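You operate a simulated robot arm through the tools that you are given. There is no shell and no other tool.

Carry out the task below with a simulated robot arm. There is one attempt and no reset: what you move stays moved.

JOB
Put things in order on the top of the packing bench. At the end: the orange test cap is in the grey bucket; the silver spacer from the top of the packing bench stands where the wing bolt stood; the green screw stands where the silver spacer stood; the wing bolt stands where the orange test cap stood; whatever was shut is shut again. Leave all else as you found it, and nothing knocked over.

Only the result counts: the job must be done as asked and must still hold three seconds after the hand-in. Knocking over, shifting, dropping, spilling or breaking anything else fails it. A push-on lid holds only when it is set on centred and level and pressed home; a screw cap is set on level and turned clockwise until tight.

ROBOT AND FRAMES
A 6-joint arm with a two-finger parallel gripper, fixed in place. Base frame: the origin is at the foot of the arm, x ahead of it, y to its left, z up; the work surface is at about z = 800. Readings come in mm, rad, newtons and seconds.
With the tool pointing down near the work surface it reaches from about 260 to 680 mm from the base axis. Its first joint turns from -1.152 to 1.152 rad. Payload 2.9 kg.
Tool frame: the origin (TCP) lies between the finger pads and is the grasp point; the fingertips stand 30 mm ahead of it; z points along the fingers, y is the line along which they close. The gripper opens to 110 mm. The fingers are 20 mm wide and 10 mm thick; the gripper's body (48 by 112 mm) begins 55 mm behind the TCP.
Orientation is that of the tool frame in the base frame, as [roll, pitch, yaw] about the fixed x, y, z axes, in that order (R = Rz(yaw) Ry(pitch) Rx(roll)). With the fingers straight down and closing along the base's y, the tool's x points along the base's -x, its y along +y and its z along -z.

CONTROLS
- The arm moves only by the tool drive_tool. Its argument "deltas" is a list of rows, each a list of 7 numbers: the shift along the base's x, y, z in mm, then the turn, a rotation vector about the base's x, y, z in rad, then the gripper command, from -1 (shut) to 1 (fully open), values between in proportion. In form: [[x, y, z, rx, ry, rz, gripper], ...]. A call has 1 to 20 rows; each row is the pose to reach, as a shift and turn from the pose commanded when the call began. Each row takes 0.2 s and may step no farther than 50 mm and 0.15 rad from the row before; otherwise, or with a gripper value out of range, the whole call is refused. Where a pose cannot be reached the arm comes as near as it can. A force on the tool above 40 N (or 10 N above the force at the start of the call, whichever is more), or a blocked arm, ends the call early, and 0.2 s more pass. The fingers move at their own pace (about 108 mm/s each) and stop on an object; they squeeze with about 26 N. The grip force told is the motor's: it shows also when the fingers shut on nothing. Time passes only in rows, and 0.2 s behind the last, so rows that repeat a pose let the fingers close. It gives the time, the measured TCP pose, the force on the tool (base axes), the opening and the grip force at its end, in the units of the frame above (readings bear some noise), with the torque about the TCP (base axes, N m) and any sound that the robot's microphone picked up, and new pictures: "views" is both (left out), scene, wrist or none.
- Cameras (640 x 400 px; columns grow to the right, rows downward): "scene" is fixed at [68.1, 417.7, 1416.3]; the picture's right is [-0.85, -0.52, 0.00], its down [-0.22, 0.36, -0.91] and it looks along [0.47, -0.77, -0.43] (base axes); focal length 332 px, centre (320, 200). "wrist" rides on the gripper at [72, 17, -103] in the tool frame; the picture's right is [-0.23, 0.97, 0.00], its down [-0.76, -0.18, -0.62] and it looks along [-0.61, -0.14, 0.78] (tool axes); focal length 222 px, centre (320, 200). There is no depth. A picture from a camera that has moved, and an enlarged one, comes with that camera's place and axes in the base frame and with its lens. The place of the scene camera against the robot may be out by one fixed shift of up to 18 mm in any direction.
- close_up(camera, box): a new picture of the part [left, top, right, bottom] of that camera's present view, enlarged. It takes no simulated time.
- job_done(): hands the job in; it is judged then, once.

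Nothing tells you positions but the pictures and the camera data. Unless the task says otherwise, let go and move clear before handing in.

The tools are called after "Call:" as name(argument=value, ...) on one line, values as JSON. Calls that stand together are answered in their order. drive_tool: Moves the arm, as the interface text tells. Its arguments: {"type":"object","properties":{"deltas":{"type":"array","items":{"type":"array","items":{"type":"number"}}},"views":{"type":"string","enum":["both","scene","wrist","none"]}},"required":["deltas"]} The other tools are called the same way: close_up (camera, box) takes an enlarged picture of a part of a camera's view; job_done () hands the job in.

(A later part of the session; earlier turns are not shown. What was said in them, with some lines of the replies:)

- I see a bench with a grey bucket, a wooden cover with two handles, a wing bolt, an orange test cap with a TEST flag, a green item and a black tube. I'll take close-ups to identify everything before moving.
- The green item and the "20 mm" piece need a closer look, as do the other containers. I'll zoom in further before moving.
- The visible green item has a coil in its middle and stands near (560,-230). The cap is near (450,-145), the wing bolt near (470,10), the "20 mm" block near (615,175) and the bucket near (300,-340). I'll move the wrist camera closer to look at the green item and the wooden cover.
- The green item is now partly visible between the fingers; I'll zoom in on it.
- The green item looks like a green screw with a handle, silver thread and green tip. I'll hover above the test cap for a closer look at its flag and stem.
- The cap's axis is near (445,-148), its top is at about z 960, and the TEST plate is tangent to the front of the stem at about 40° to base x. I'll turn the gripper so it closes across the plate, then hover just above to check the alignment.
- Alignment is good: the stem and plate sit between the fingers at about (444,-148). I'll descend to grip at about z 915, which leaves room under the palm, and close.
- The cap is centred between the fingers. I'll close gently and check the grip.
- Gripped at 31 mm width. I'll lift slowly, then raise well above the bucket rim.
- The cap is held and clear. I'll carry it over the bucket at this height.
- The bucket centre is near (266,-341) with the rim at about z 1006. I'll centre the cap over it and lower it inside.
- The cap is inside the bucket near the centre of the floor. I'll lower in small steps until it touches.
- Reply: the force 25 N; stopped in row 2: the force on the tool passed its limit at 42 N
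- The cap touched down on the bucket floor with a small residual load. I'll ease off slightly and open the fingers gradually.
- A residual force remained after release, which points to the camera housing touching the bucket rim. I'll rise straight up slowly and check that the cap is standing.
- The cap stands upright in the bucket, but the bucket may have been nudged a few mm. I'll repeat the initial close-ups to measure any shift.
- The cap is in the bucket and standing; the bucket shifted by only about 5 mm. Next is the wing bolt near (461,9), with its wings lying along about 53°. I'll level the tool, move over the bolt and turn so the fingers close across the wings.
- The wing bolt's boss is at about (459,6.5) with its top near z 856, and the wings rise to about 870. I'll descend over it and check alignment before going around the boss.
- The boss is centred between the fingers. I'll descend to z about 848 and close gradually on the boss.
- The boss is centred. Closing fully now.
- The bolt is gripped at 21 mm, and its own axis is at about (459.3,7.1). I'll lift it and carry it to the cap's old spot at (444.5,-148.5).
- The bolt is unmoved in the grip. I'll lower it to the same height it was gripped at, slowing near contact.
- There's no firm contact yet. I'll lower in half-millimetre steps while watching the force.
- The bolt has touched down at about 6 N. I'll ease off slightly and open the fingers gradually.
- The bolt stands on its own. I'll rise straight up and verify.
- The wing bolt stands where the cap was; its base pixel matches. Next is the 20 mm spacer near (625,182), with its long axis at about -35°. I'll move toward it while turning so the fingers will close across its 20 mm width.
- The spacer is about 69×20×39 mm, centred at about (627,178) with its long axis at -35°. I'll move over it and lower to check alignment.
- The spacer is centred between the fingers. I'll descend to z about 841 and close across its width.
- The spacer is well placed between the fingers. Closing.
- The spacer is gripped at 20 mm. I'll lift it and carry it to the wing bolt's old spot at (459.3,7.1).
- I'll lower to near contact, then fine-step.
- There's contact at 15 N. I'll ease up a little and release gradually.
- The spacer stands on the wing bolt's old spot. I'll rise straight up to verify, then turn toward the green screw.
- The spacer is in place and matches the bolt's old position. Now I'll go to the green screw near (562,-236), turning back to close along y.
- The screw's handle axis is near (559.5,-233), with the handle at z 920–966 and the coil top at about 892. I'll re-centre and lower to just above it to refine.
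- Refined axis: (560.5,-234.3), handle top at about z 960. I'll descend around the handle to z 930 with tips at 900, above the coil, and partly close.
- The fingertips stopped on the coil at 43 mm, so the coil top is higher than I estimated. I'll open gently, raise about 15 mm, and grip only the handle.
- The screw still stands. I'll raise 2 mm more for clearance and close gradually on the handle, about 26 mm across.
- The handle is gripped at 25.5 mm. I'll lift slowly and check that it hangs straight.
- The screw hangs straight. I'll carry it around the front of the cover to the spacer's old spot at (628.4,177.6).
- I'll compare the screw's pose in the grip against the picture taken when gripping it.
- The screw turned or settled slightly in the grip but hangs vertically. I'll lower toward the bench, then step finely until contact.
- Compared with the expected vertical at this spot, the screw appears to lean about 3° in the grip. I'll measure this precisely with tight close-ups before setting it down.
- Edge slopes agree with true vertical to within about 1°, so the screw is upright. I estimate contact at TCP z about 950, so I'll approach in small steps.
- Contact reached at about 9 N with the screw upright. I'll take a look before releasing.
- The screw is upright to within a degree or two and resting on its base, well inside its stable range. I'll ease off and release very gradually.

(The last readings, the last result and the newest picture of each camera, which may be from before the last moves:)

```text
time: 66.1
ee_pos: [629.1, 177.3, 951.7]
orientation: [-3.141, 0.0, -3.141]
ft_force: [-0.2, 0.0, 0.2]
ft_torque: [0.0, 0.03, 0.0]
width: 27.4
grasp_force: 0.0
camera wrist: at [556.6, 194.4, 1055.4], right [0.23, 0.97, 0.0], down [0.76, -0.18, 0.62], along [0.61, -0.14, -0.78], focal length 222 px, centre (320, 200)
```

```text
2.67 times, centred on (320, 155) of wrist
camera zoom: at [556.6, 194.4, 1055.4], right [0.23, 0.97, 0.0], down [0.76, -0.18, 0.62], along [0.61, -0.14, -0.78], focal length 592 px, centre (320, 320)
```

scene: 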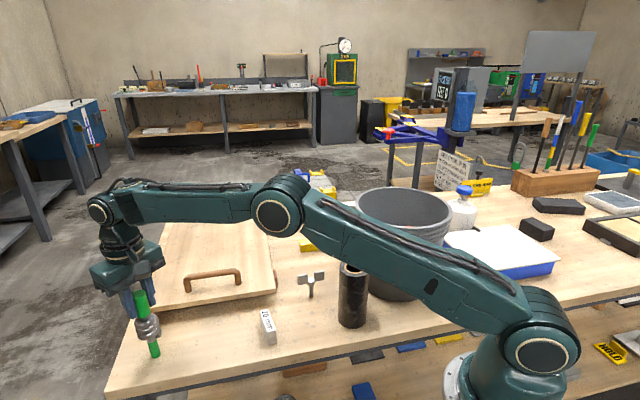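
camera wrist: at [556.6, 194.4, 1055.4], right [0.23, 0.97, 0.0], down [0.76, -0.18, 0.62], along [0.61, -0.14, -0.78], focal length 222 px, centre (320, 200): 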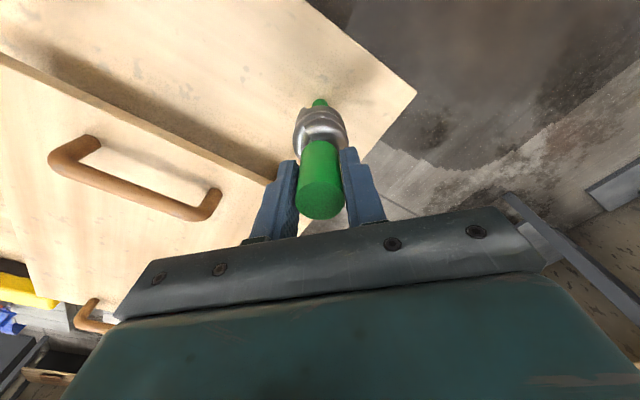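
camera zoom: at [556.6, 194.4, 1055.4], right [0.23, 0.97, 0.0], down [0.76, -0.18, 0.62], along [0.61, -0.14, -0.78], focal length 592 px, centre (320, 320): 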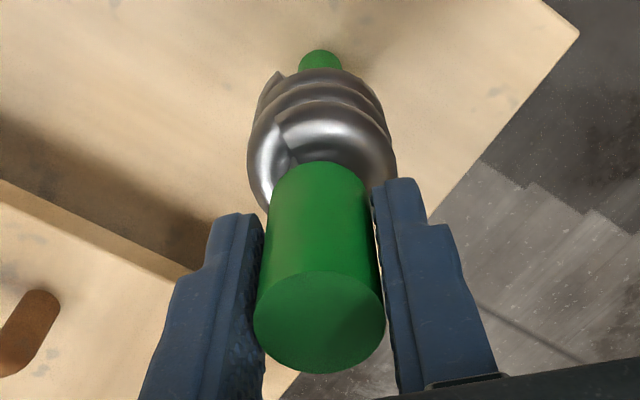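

The grip force is zero and the screw stands by itself. I'll open the fingers further and rise straight up.

Call:
drive_tool(deltas=[[0, 0, 0, 0, 0, 0, -0.45], [0, 0, 0, 0, 0, 0, -0.3], [0, 0, 0, 0, 0, 0, -0.1], [0, 0, 0, 0, 0, 0, 0.1], [0, 0, 5, 0, 0, 0, 0.1], [0, 0, 20, 0, 0, 0, 0.1], [0, 0, 45, 0, 0, 0, 0.1], [0, 0, 80, 0, 0, 0, 0.1], [0, 0, 100, 0, 0, 0, 0.1]])

Call:
close_up(camera="scene", box=[110, 270, 210, 380])

Call:
close_up(camera="wrist", box=[220, 60, 420, 210])

```text
time: 68.1
ee_pos: [626.7, 176.2, 1052.2]
orientation: [3.14, 0.001, 3.141]
ft_force: [0.7, -0.4, -0.2]
ft_torque: [0.02, -0.03, 0.02]
width: 60.6
grasp_force: 0.0
camera wrist: at [555.7, 194.4, 1155.9], right [0.23, 0.97, 0.0], down [0.76, -0.18, 0.62], along [0.61, -0.14, -0.78], focal length 222 px, centre (320, 200)
```

scene: 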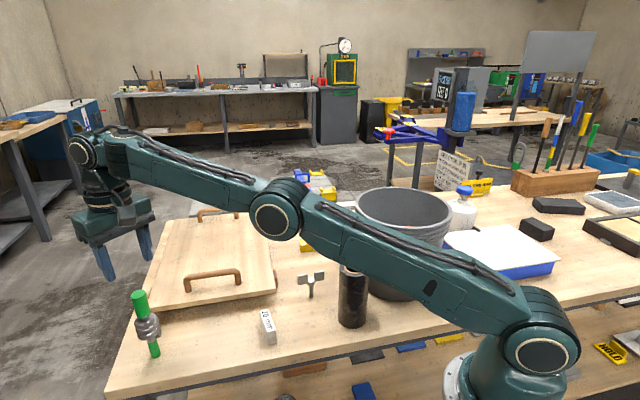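
wrist: 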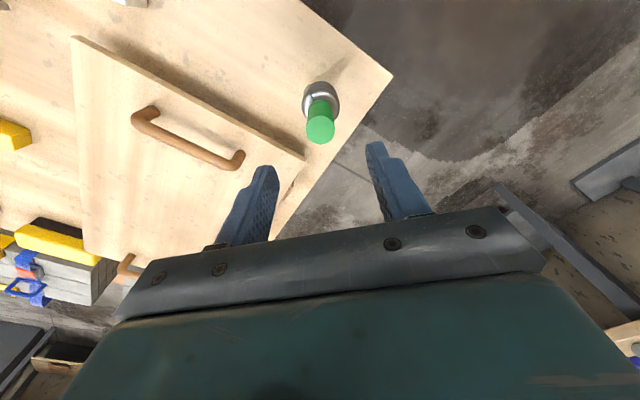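

```text
3.64 times, centred on (160, 325) of scene
camera zoom: at [68.1, 417.7, 1416.3], right [-0.85, -0.52, 0.0], down [-0.22, 0.36, -0.91], along [0.47, -0.77, -0.43], focal length 1206 px, centre (902, -254)
```

zoom: 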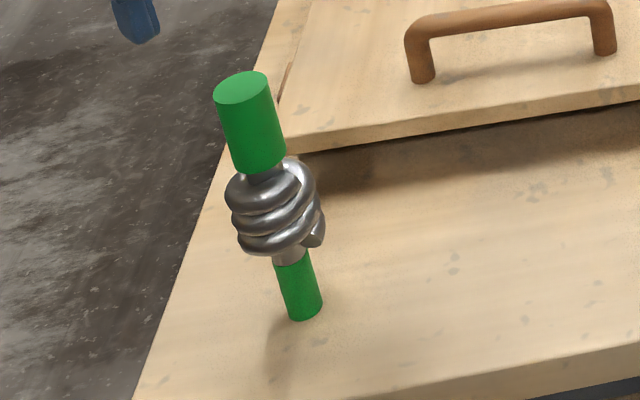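

```text
2.67 times, centred on (320, 135) of wrist
camera zoom: at [555.7, 194.4, 1155.9], right [0.23, 0.97, 0.0], down [0.76, -0.18, 0.62], along [0.61, -0.14, -0.78], focal length 592 px, centre (320, 373)
```

zoom: 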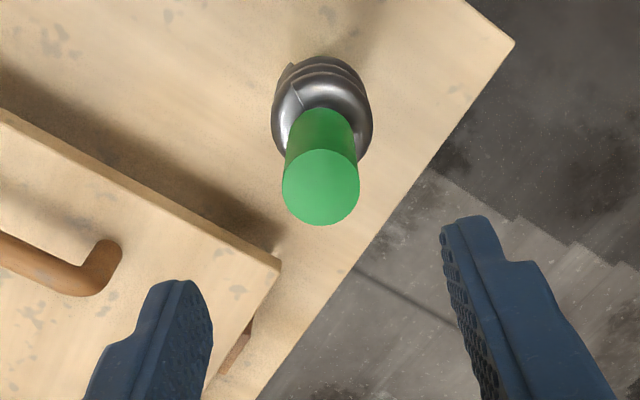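

The green screw stands on the spacer's old spot at about (629,178). I'll return to the starting pose for a full check, including how far the bucket moved.

Call:
drive_tool(deltas=[[0, 0, 30, 0, 0, 0, 0.1], [-25, -31, 50, 0, 0, 0, 0.1], [-50, -62, 70, 0, 0, 0, 0.1], [-75, -93, 90, 0, 0, 0, 0.3], [-100, -124, 110, 0, 0, 0, 0.3], [-125, -155, 130, 0, 0, 0, 0.3], [-150, -186, 150, 0, 0, 0, 0.3], [-175, -217, 170, 0, 0, 0, 0.3], [-200, -248, 190, 0, 0, 0, 0.3], [-225, -279, 205, 0, 0, 0, 0.3], [-250, -310, 220, 0, 0, 0, 0.3], [-276.2, -340.2, 235, 0, 0, 0, 0.3], [-276.2, -340.2, 235, 0, 0, 0, 0.3]])

Call:
close_up(camera="scene", box=[220, 180, 400, 350])

Call:
close_up(camera="scene", box=[400, 150, 640, 350])

Call:
close_up(camera="wrist", box=[0, 0, 220, 220])

Call:
close_up(camera="wrist", box=[220, 0, 500, 220])

```text
time: 70.9
ee_pos: [354.7, -162.4, 1286.3]
orientation: [3.141, 0.001, 3.141]
ft_force: [0.5, 0.7, -0.5]
ft_torque: [-0.01, 0.02, 0.0]
width: 71.3
grasp_force: 0.0
out of reach, approached as far as the arm can: row 1
camera wrist: at [281.9, -145.9, 1390.1], right [0.23, 0.97, 0.0], down [0.76, -0.18, 0.62], along [0.61, -0.14, -0.78], focal length 222 px, centre (320, 200)
```

scene: 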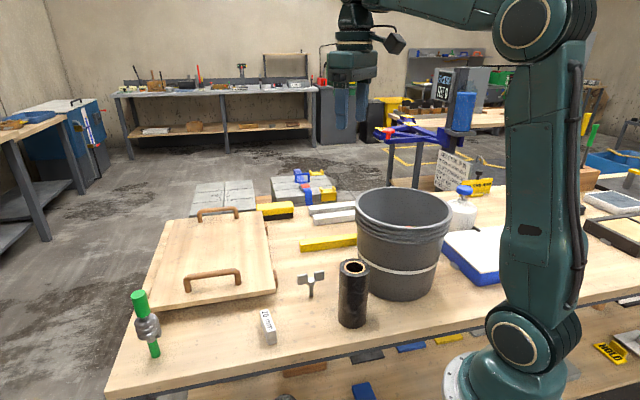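
wrist: 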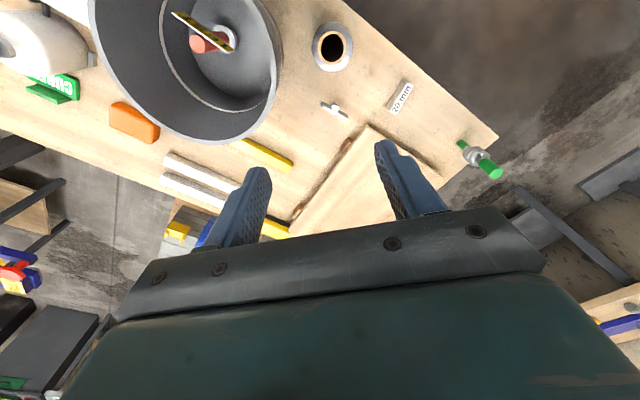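

```text
2.35 times, centred on (310, 265) of scene
camera zoom: at [68.1, 417.7, 1416.3], right [-0.85, -0.52, 0.0], down [-0.22, 0.36, -0.91], along [0.47, -0.77, -0.43], focal length 780 px, centre (344, 47)
```

zoom: 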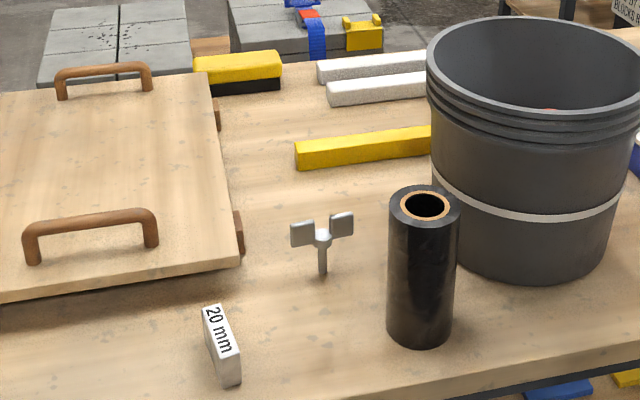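

```text
2.00 times, centred on (520, 250) of scene
camera zoom: at [68.1, 417.7, 1416.3], right [-0.85, -0.52, 0.0], down [-0.22, 0.36, -0.91], along [0.47, -0.77, -0.43], focal length 664 px, centre (-80, 100)
```

zoom: 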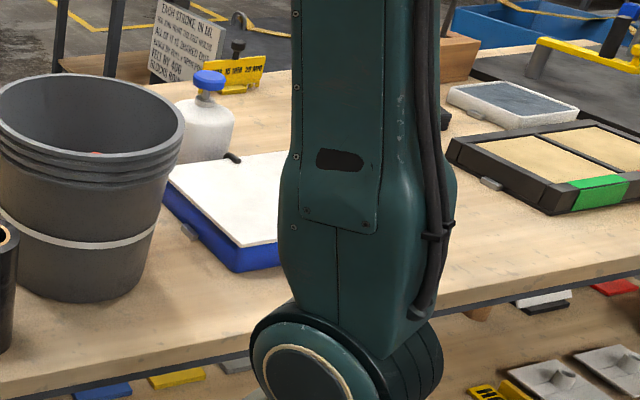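

```text
1.82 times, centred on (110, 110) of wrist
camera zoom: at [281.9, -145.9, 1390.1], right [0.23, 0.97, 0.0], down [0.76, -0.18, 0.62], along [0.61, -0.14, -0.78], focal length 404 px, centre (702, 364)
```

zoom: 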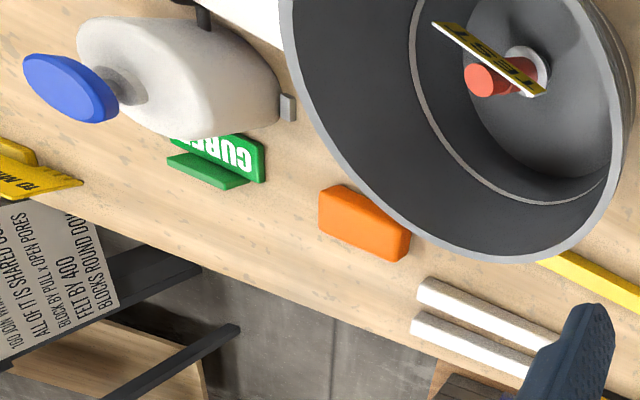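

```text
1.82 times, centred on (360, 110) of wrist
camera zoom: at [281.9, -145.9, 1390.1], right [0.23, 0.97, 0.0], down [0.76, -0.18, 0.62], along [0.61, -0.14, -0.78], focal length 404 px, centre (247, 364)
```

zoom: 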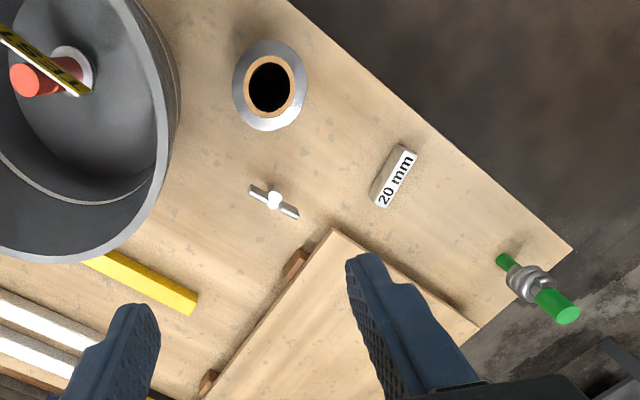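

All four items are in place and standing. The bucket is about 6 mm off its original spot, displaced toward (-x,-y), so I'll nudge it back gently from inside with closed fingers. First I'll hover over its inner wall.

Call:
drive_tool(deltas=[[-5, -18, -20, 0, 0, 0.13, -0.3], [-10, -36, -50, 0, 0, 0.26, -1], [-15, -54, -80, 0, 0, 0.39, -1], [-20, -72, -110, 0, 0, 0.52, -1], [-26, -90, -135, 0, 0, 0.65, -1], [-31, -108, -155, 0, 0, 0.75, -1], [-36.2, -124.8, -170, 0, 0, 0.75, -1], [-36.2, -124.8, -170, 0, 0, 0.75, -1]])

Call:
close_up(camera="scene", box=[320, 120, 500, 310])

```text
time: 72.7
ee_pos: [317.7, -287.6, 1115.5]
orientation: [-3.141, -0.001, -2.392]
ft_force: [-0.6, 0.3, -0.2]
ft_torque: [0.0, 0.01, 0.02]
width: 0.0
grasp_force: 26.5
camera wrist: at [252.9, -324.5, 1220.3], right [-0.5, 0.87, 0.0], down [0.68, 0.39, 0.62], along [0.54, 0.31, -0.78], focal length 222 px, centre (320, 200)
```

scene: 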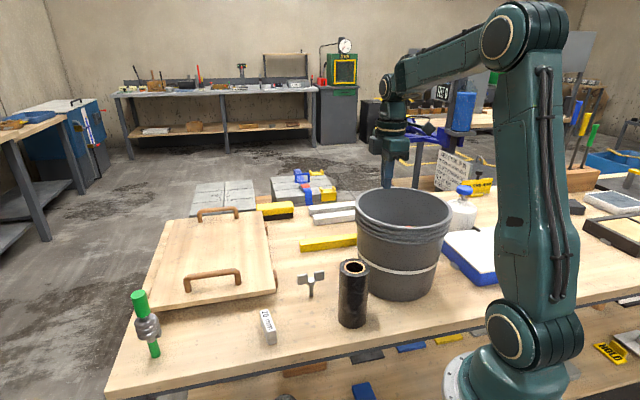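
wrist: 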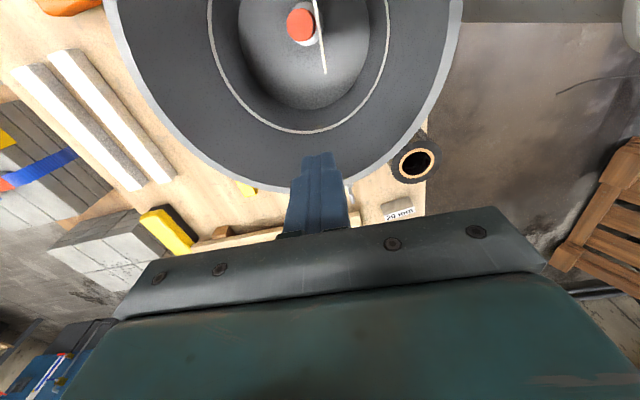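

```text
2.11 times, centred on (410, 215) of scene
camera zoom: at [68.1, 417.7, 1416.3], right [-0.85, -0.52, 0.0], down [-0.22, 0.36, -0.91], along [0.47, -0.77, -0.43], focal length 698 px, centre (130, 168)
```

zoom: 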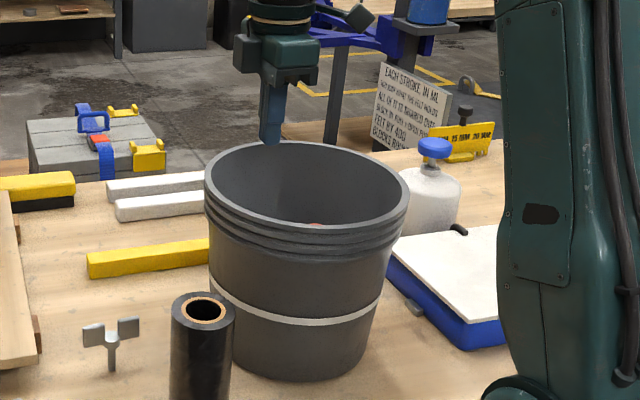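

The bucket centre (after the shift) is better estimated at (282.5,-336) with the rim at about z 1017. I'll lower the closed fingers just inside the wall, on the side facing the original spot, keeping the gripper body above the rim.

Call:
drive_tool(deltas=[[17.5, 6.4, 0, 0, 0, 0, -1], [17.5, 6.4, -40, 0, 0, 0, -1], [17.5, 6.4, -80, 0, 0, 0, -1], [17.5, 6.4, -110, 0, 0, 0, -1], [17.5, 6.4, -131, 0, 0, 0, -1], [17.5, 6.4, -131, 0, 0, 0, -1]])

Call:
close_up(camera="scene", box=[320, 120, 500, 310])

```text
time: 74.1
ee_pos: [334.0, -281.7, 984.7]
orientation: [-3.14, -0.001, -2.392]
ft_force: [-0.1, 0.3, 0.3]
ft_torque: [0.0, -0.01, 0.01]
width: 0.2
grasp_force: 25.9
camera wrist: at [269.7, -318.2, 1089.3], right [-0.5, 0.87, 0.0], down [0.68, 0.39, 0.62], along [0.54, 0.31, -0.78], focal length 222 px, centre (320, 200)
```

scene: 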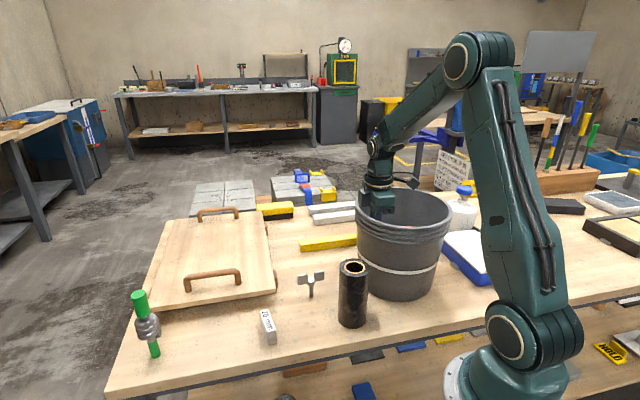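
wrist: 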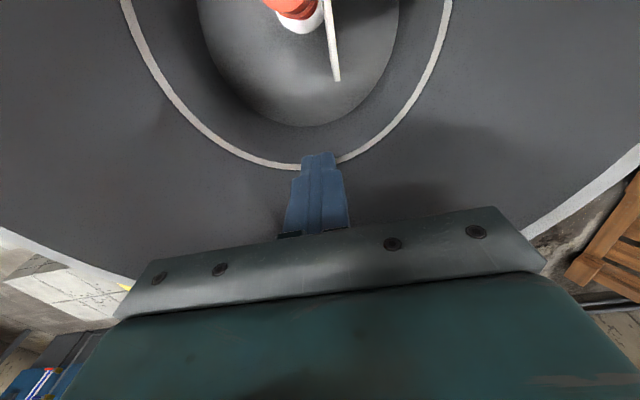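

```text
2.11 times, centred on (410, 215) of scene
camera zoom: at [68.1, 417.7, 1416.3], right [-0.85, -0.52, 0.0], down [-0.22, 0.36, -0.91], along [0.47, -0.77, -0.43], focal length 698 px, centre (130, 168)
```

zoom: 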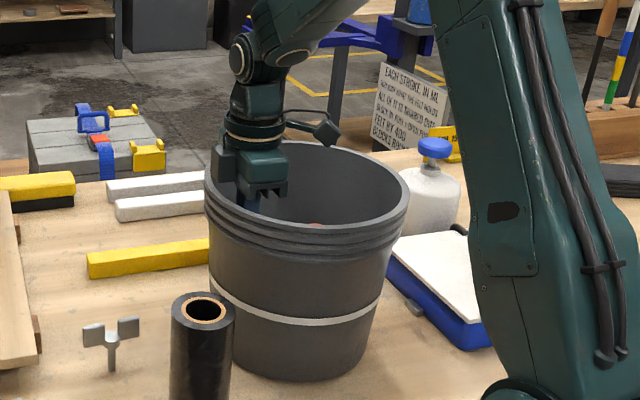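

The fingers are inside near the wall. I'll creep outward toward (0.68,0.73) in small steps watching the force.

Call:
drive_tool(deltas=[[2.7, 2.9, 0, 0, 0, 0, -1], [5.4, 5.8, 0, 0, 0, 0, -1], [8.2, 8.8, 0, 0, 0, 0, -1], [10.2, 11.0, 0, 0, 0, 0, -1], [10.2, 11.0, 0, 0, 0, 0, -1]], views="wrist")

```text
time: 75.3
ee_pos: [345.7, -271.2, 984.7]
orientation: [-3.141, -0.001, -2.394]
ft_force: [0.8, -0.5, -0.7]
ft_torque: [0.0, -0.01, 0.01]
width: 0.0
grasp_force: 25.6
camera wrist: at [280.4, -307.2, 1088.9], right [-0.5, 0.87, 0.0], down [0.68, 0.39, 0.62], along [0.54, 0.31, -0.78], focal length 222 px, centre (320, 200)
```

wrist: 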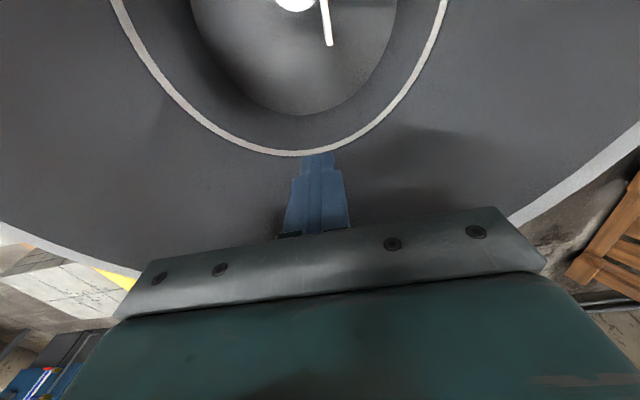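

Call:
drive_tool(deltas=[[1.4, 1.5, 0, 0, 0, 0, -1], [2.7, 2.9, 0, 0, 0, 0, -1], [4.1, 4.4, 0, 0, 0, 0, -1], [5.4, 5.8, 0, 0, 0, 0, -1], [5.4, 5.8, 0, 0, 0, 0, -1]], views="none")

```text
time: 76.5
ee_pos: [349.5, -264.5, 984.8]
orientation: [3.141, 0.0, -2.39]
ft_force: [0.2, 0.8, -0.1]
ft_torque: [0.03, 0.0, -0.01]
width: 0.1
grasp_force: 26.1
```

Call:
drive_tool(deltas=[[0.7, 0.75, 0, 0, 0, 0, -1], [1.4, 1.5, 0, 0, 0, 0, -1], [2.0, 2.2, 0, 0, 0, 0, -1], [2.7, 2.9, 0, 0, 0, 0, -1], [2.7, 2.9, 0, 0, 0, 0, -1]], views="none")

```text
time: 77.7
ee_pos: [352.4, -261.9, 984.6]
orientation: [-3.142, 0.001, -2.394]
ft_force: [-0.4, -0.6, 1.6]
ft_torque: [0.02, 0.02, -0.01]
width: 0.0
grasp_force: 25.6
```

Call:
drive_tool(deltas=[[0.7, 0.75, 0, 0, 0, 0, -1], [1.4, 1.5, 0, 0, 0, 0, -1], [1.4, 1.5, 0, 0, 0, 0, -1]], views="none")

```text
time: 78.5
ee_pos: [354.8, -259.8, 986.2]
orientation: [3.141, 0.001, -2.393]
ft_force: [-2.9, -3.2, 1.0]
ft_torque: [-0.04, -0.04, -0.03]
width: 0.0
grasp_force: 25.4
```

Contact at about 4 N straight against the push. I'll take a reference picture, then push a couple of millimetres at a time.

Call:
drive_tool(deltas=[[0.7, 0.75, 0, 0, 0, 0, -1], [1.4, 1.5, 0, 0, 0, 0, -1], [1.4, 1.5, 0, 0, 0, 0, -1]], views="none")

Call:
close_up(camera="scene", box=[320, 120, 500, 310])

Call:
close_up(camera="scene", box=[270, 205, 340, 305])

```text
time: 79.3
ee_pos: [356.6, -259.1, 986.4]
orientation: [3.141, -0.001, -2.393]
ft_force: [-3.9, -2.5, 1.8]
ft_torque: [-0.04, 0.0, -0.05]
width: 0.0
grasp_force: 26.3
```

```text
2.11 times, centred on (410, 215) of scene
camera zoom: at [68.0, 417.6, 1416.3], right [-0.85, -0.52, 0.0], down [-0.22, 0.36, -0.91], along [0.47, -0.77, -0.43], focal length 698 px, centre (130, 168)
```

zoom: 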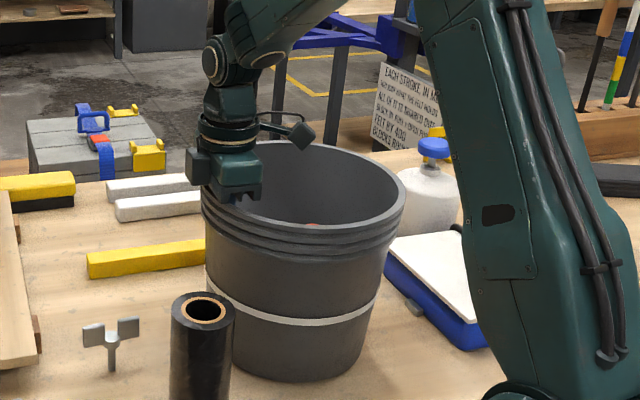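

```text
4.00 times, centred on (305, 255) of scene
camera zoom: at [68.0, 417.6, 1416.3], right [-0.85, -0.52, 0.0], down [-0.22, 0.36, -0.91], along [0.47, -0.77, -0.43], focal length 1327 px, centre (380, -20)
```

zoom: 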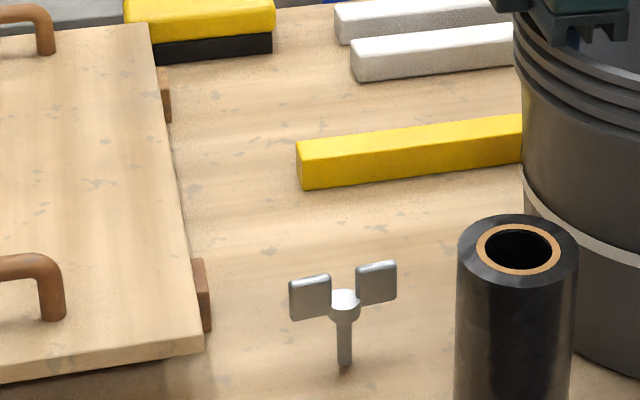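

The bucket has slid back; its edges line up with the original picture to within about 1 mm. I'll retreat from the wall and rise out.

Call:
drive_tool(deltas=[[-0.7, -0.75, 0, 0, 0, 0, -1], [-2, -2.2, 0, 0, 0, 0, -1], [-6, -6.5, 0, 0, 0, 0, -1], [-14, -15, 0, 0, 0, 0, -1], [-20, -21.5, 10, 0, 0, 0, -1], [-20, -21.5, 40, 0, 0, 0, -1], [-20, -21.5, 80, 0, 0, 0, -1], [-20, -21.5, 120, 0, 0, 0, -1], [-20, -21.5, 160, 0, 0, 0, -1]])

Call:
close_up(camera="scene", box=[220, 180, 400, 350])

Call:
close_up(camera="scene", box=[320, 120, 500, 310])

Call:
close_up(camera="wrist", box=[200, 0, 460, 200])

```text
time: 81.3
ee_pos: [335.8, -281.5, 1142.5]
orientation: [-3.141, 0.0, -2.389]
ft_force: [-0.5, 0.1, -0.8]
ft_torque: [0.0, 0.02, 0.02]
width: 0.0
grasp_force: 26.4
camera wrist: at [271.6, -318.5, 1246.4], right [-0.5, 0.87, 0.0], down [0.68, 0.39, 0.62], along [0.54, 0.31, -0.78], focal length 222 px, centre (320, 200)
```

scene: 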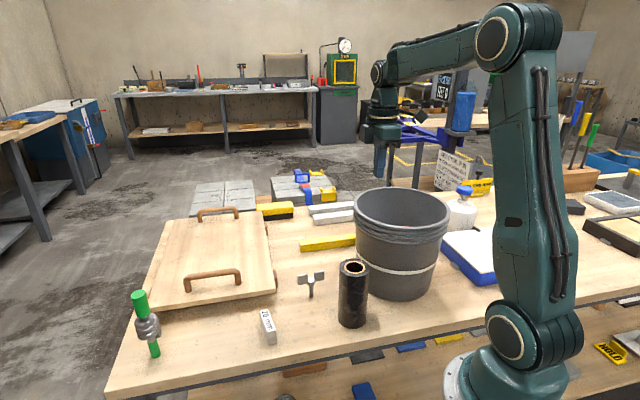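
wrist: 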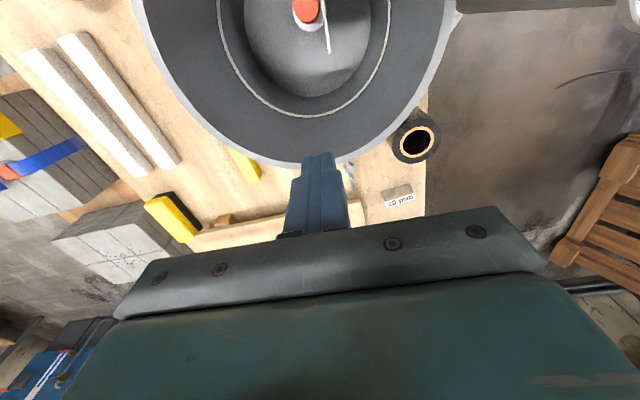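

```text
2.35 times, centred on (310, 265) of scene
camera zoom: at [68.1, 417.7, 1416.3], right [-0.85, -0.52, 0.0], down [-0.22, 0.36, -0.91], along [0.47, -0.77, -0.42], focal length 780 px, centre (344, 47)
```

zoom: 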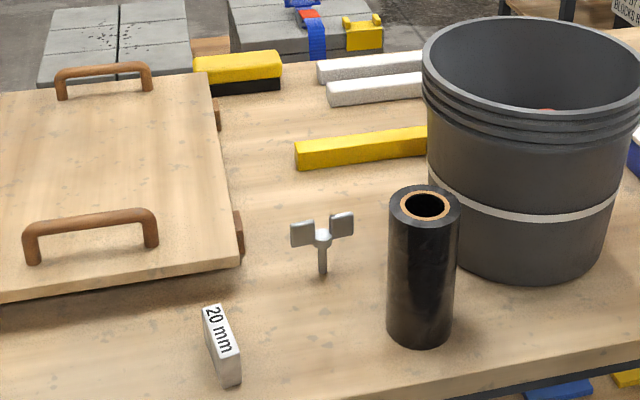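

```text
2.11 times, centred on (410, 215) of scene
camera zoom: at [68.1, 417.7, 1416.3], right [-0.85, -0.52, 0.0], down [-0.22, 0.36, -0.91], along [0.47, -0.77, -0.42], focal length 698 px, centre (130, 168)
```

zoom: 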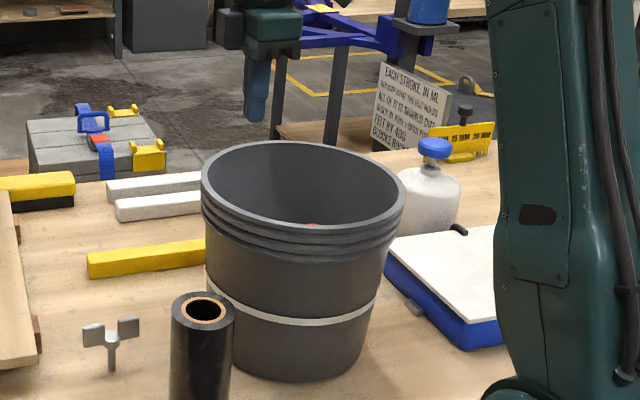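

```text
2.00 times, centred on (330, 100) of wrist
camera zoom: at [271.6, -318.5, 1246.4], right [-0.5, 0.87, 0.0], down [0.68, 0.39, 0.62], along [0.54, 0.31, -0.78], focal length 444 px, centre (300, 400)
```

zoom: 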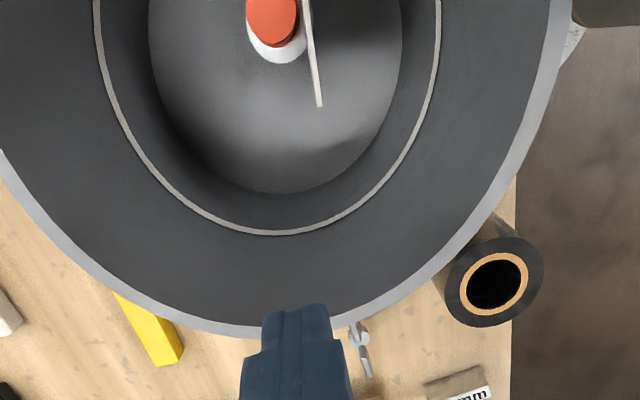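

The bucket is back on its original outline and the cap still stands inside. I'll return to the starting pose for a final check.

Call:
drive_tool(deltas=[[0, 0, 30, 0, 0, -0.1, -1], [3, 20, 55, 0, 0, -0.22, 0], [6, 40, 75, 0, 0, -0.34, 1], [9, 60, 95, 0, 0, -0.46, 1], [12, 80, 115, 0, 0, -0.58, 1], [15, 100, 130, 0, 0, -0.68, 1], [17, 118, 142, 0, 0, -0.75, 1], [17, 118, 142, 0, 0, -0.75, 1]])

Call:
close_up(camera="scene", box=[100, 180, 300, 380])

Call:
close_up(camera="scene", box=[400, 150, 640, 350])

Call:
close_up(camera="wrist", box=[60, 0, 340, 220])

Call:
close_up(camera="scene", box=[190, 320, 480, 400])

```text
time: 83.1
ee_pos: [351.2, -162.0, 1288.0]
orientation: [3.14, 0.001, 3.137]
ft_force: [-0.7, -0.1, 0.0]
ft_torque: [-0.04, 0.01, 0.01]
width: 110.0
grasp_force: 0.1
camera wrist: at [279.2, -144.4, 1391.5], right [0.23, 0.97, 0.0], down [0.76, -0.18, 0.62], along [0.61, -0.14, -0.78], focal length 222 px, centre (320, 200)
```

scene: 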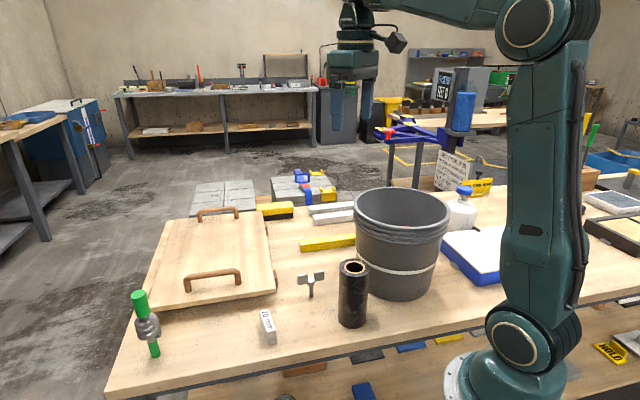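
wrist: 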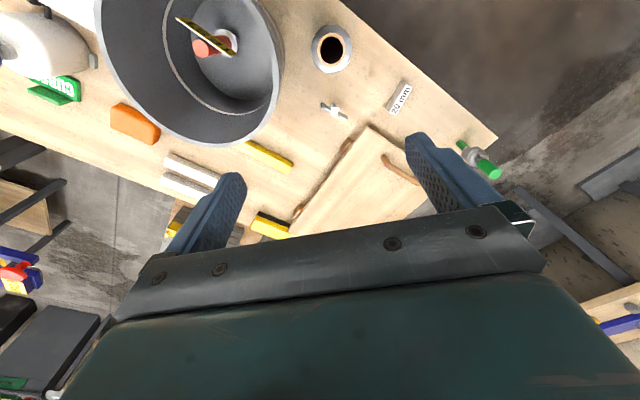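

```text
2.00 times, centred on (200, 280) of scene
camera zoom: at [68.1, 417.7, 1416.3], right [-0.85, -0.52, 0.0], down [-0.22, 0.36, -0.91], along [0.47, -0.77, -0.43], focal length 664 px, centre (560, 40)
```

zoom: 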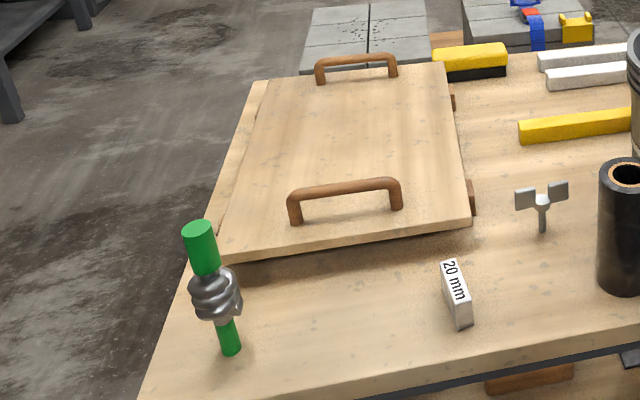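

```text
2.00 times, centred on (520, 250) of scene
camera zoom: at [68.1, 417.7, 1416.3], right [-0.85, -0.52, 0.0], down [-0.22, 0.36, -0.91], along [0.47, -0.77, -0.43], focal length 664 px, centre (-80, 100)
```

zoom: 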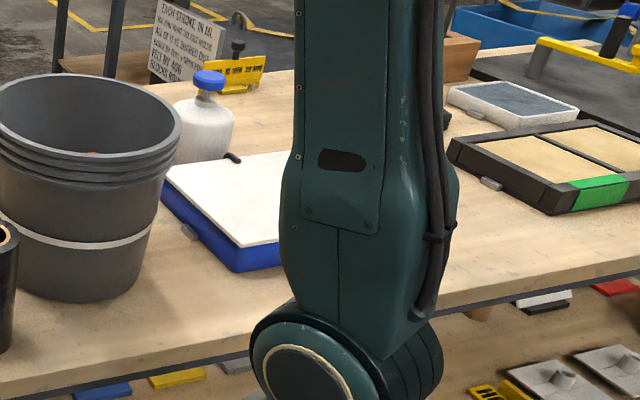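

```text
1.82 times, centred on (200, 110) of wrist
camera zoom: at [279.2, -144.4, 1391.5], right [0.23, 0.97, 0.0], down [0.76, -0.18, 0.62], along [0.61, -0.14, -0.78], focal length 404 px, centre (538, 364)
```

zoom: 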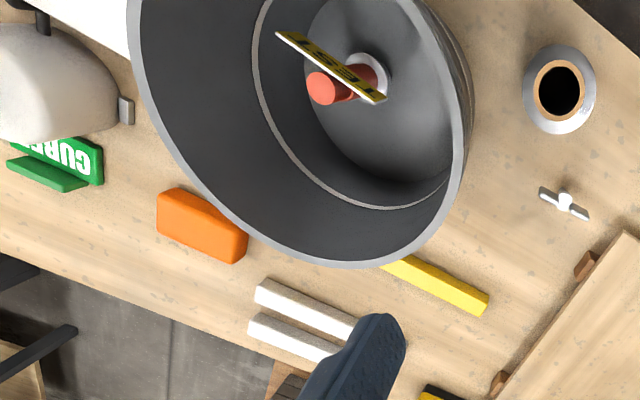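

```text
2.21 times, centred on (335, 360) of scene
camera zoom: at [68.1, 417.7, 1416.3], right [-0.85, -0.52, 0.0], down [-0.22, 0.36, -0.91], along [0.47, -0.77, -0.43], focal length 732 px, centre (287, -153)
```

zoom: 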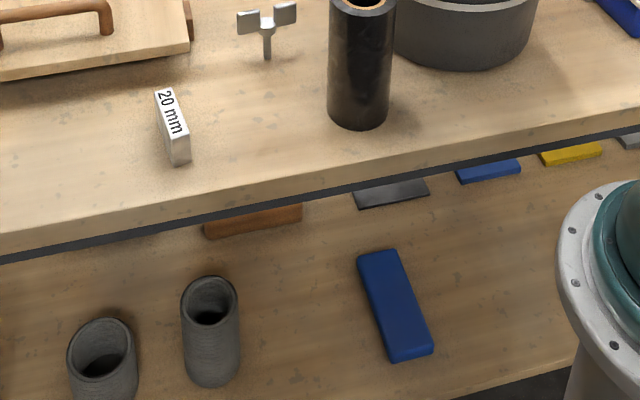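

Everything is as asked: the test cap stands in the bucket, the wing bolt on the cap's old spot, the 20 mm spacer on the bolt's old spot and the green screw on the spacer's old spot. The cover was never opened, the bucket is back in place and the arm is clear, so I'm handing in.

Call:
job_done()

```text
The job is handed in.
```

The job is handed in. In the last pictures, all four items stood where you asked:

- **Orange test cap:** standing upright in the grey bucket.
- **Wing bolt:** where the test cap stood.
- **Silver spacer (the "20 mm" block):** where the wing bolt stood.
- **Green screw:** where the spacer stood. I took this to be the green-handled piece with the silver coil.

**Bucket nudge:** while I was lowering the cap, the gripper's camera caught the bucket rim and pushed the bucket about 6 mm. I slid it back from inside; in the pictures it lines up with its original outline to within about 1 mm, and the cap stayed upright.

I never opened the wooden cover or any other container, so nothing needed shutting again. In the pictures, nothing was knocked over and nothing else had moved. The arm is clear, back at its starting pose with the gripper open.
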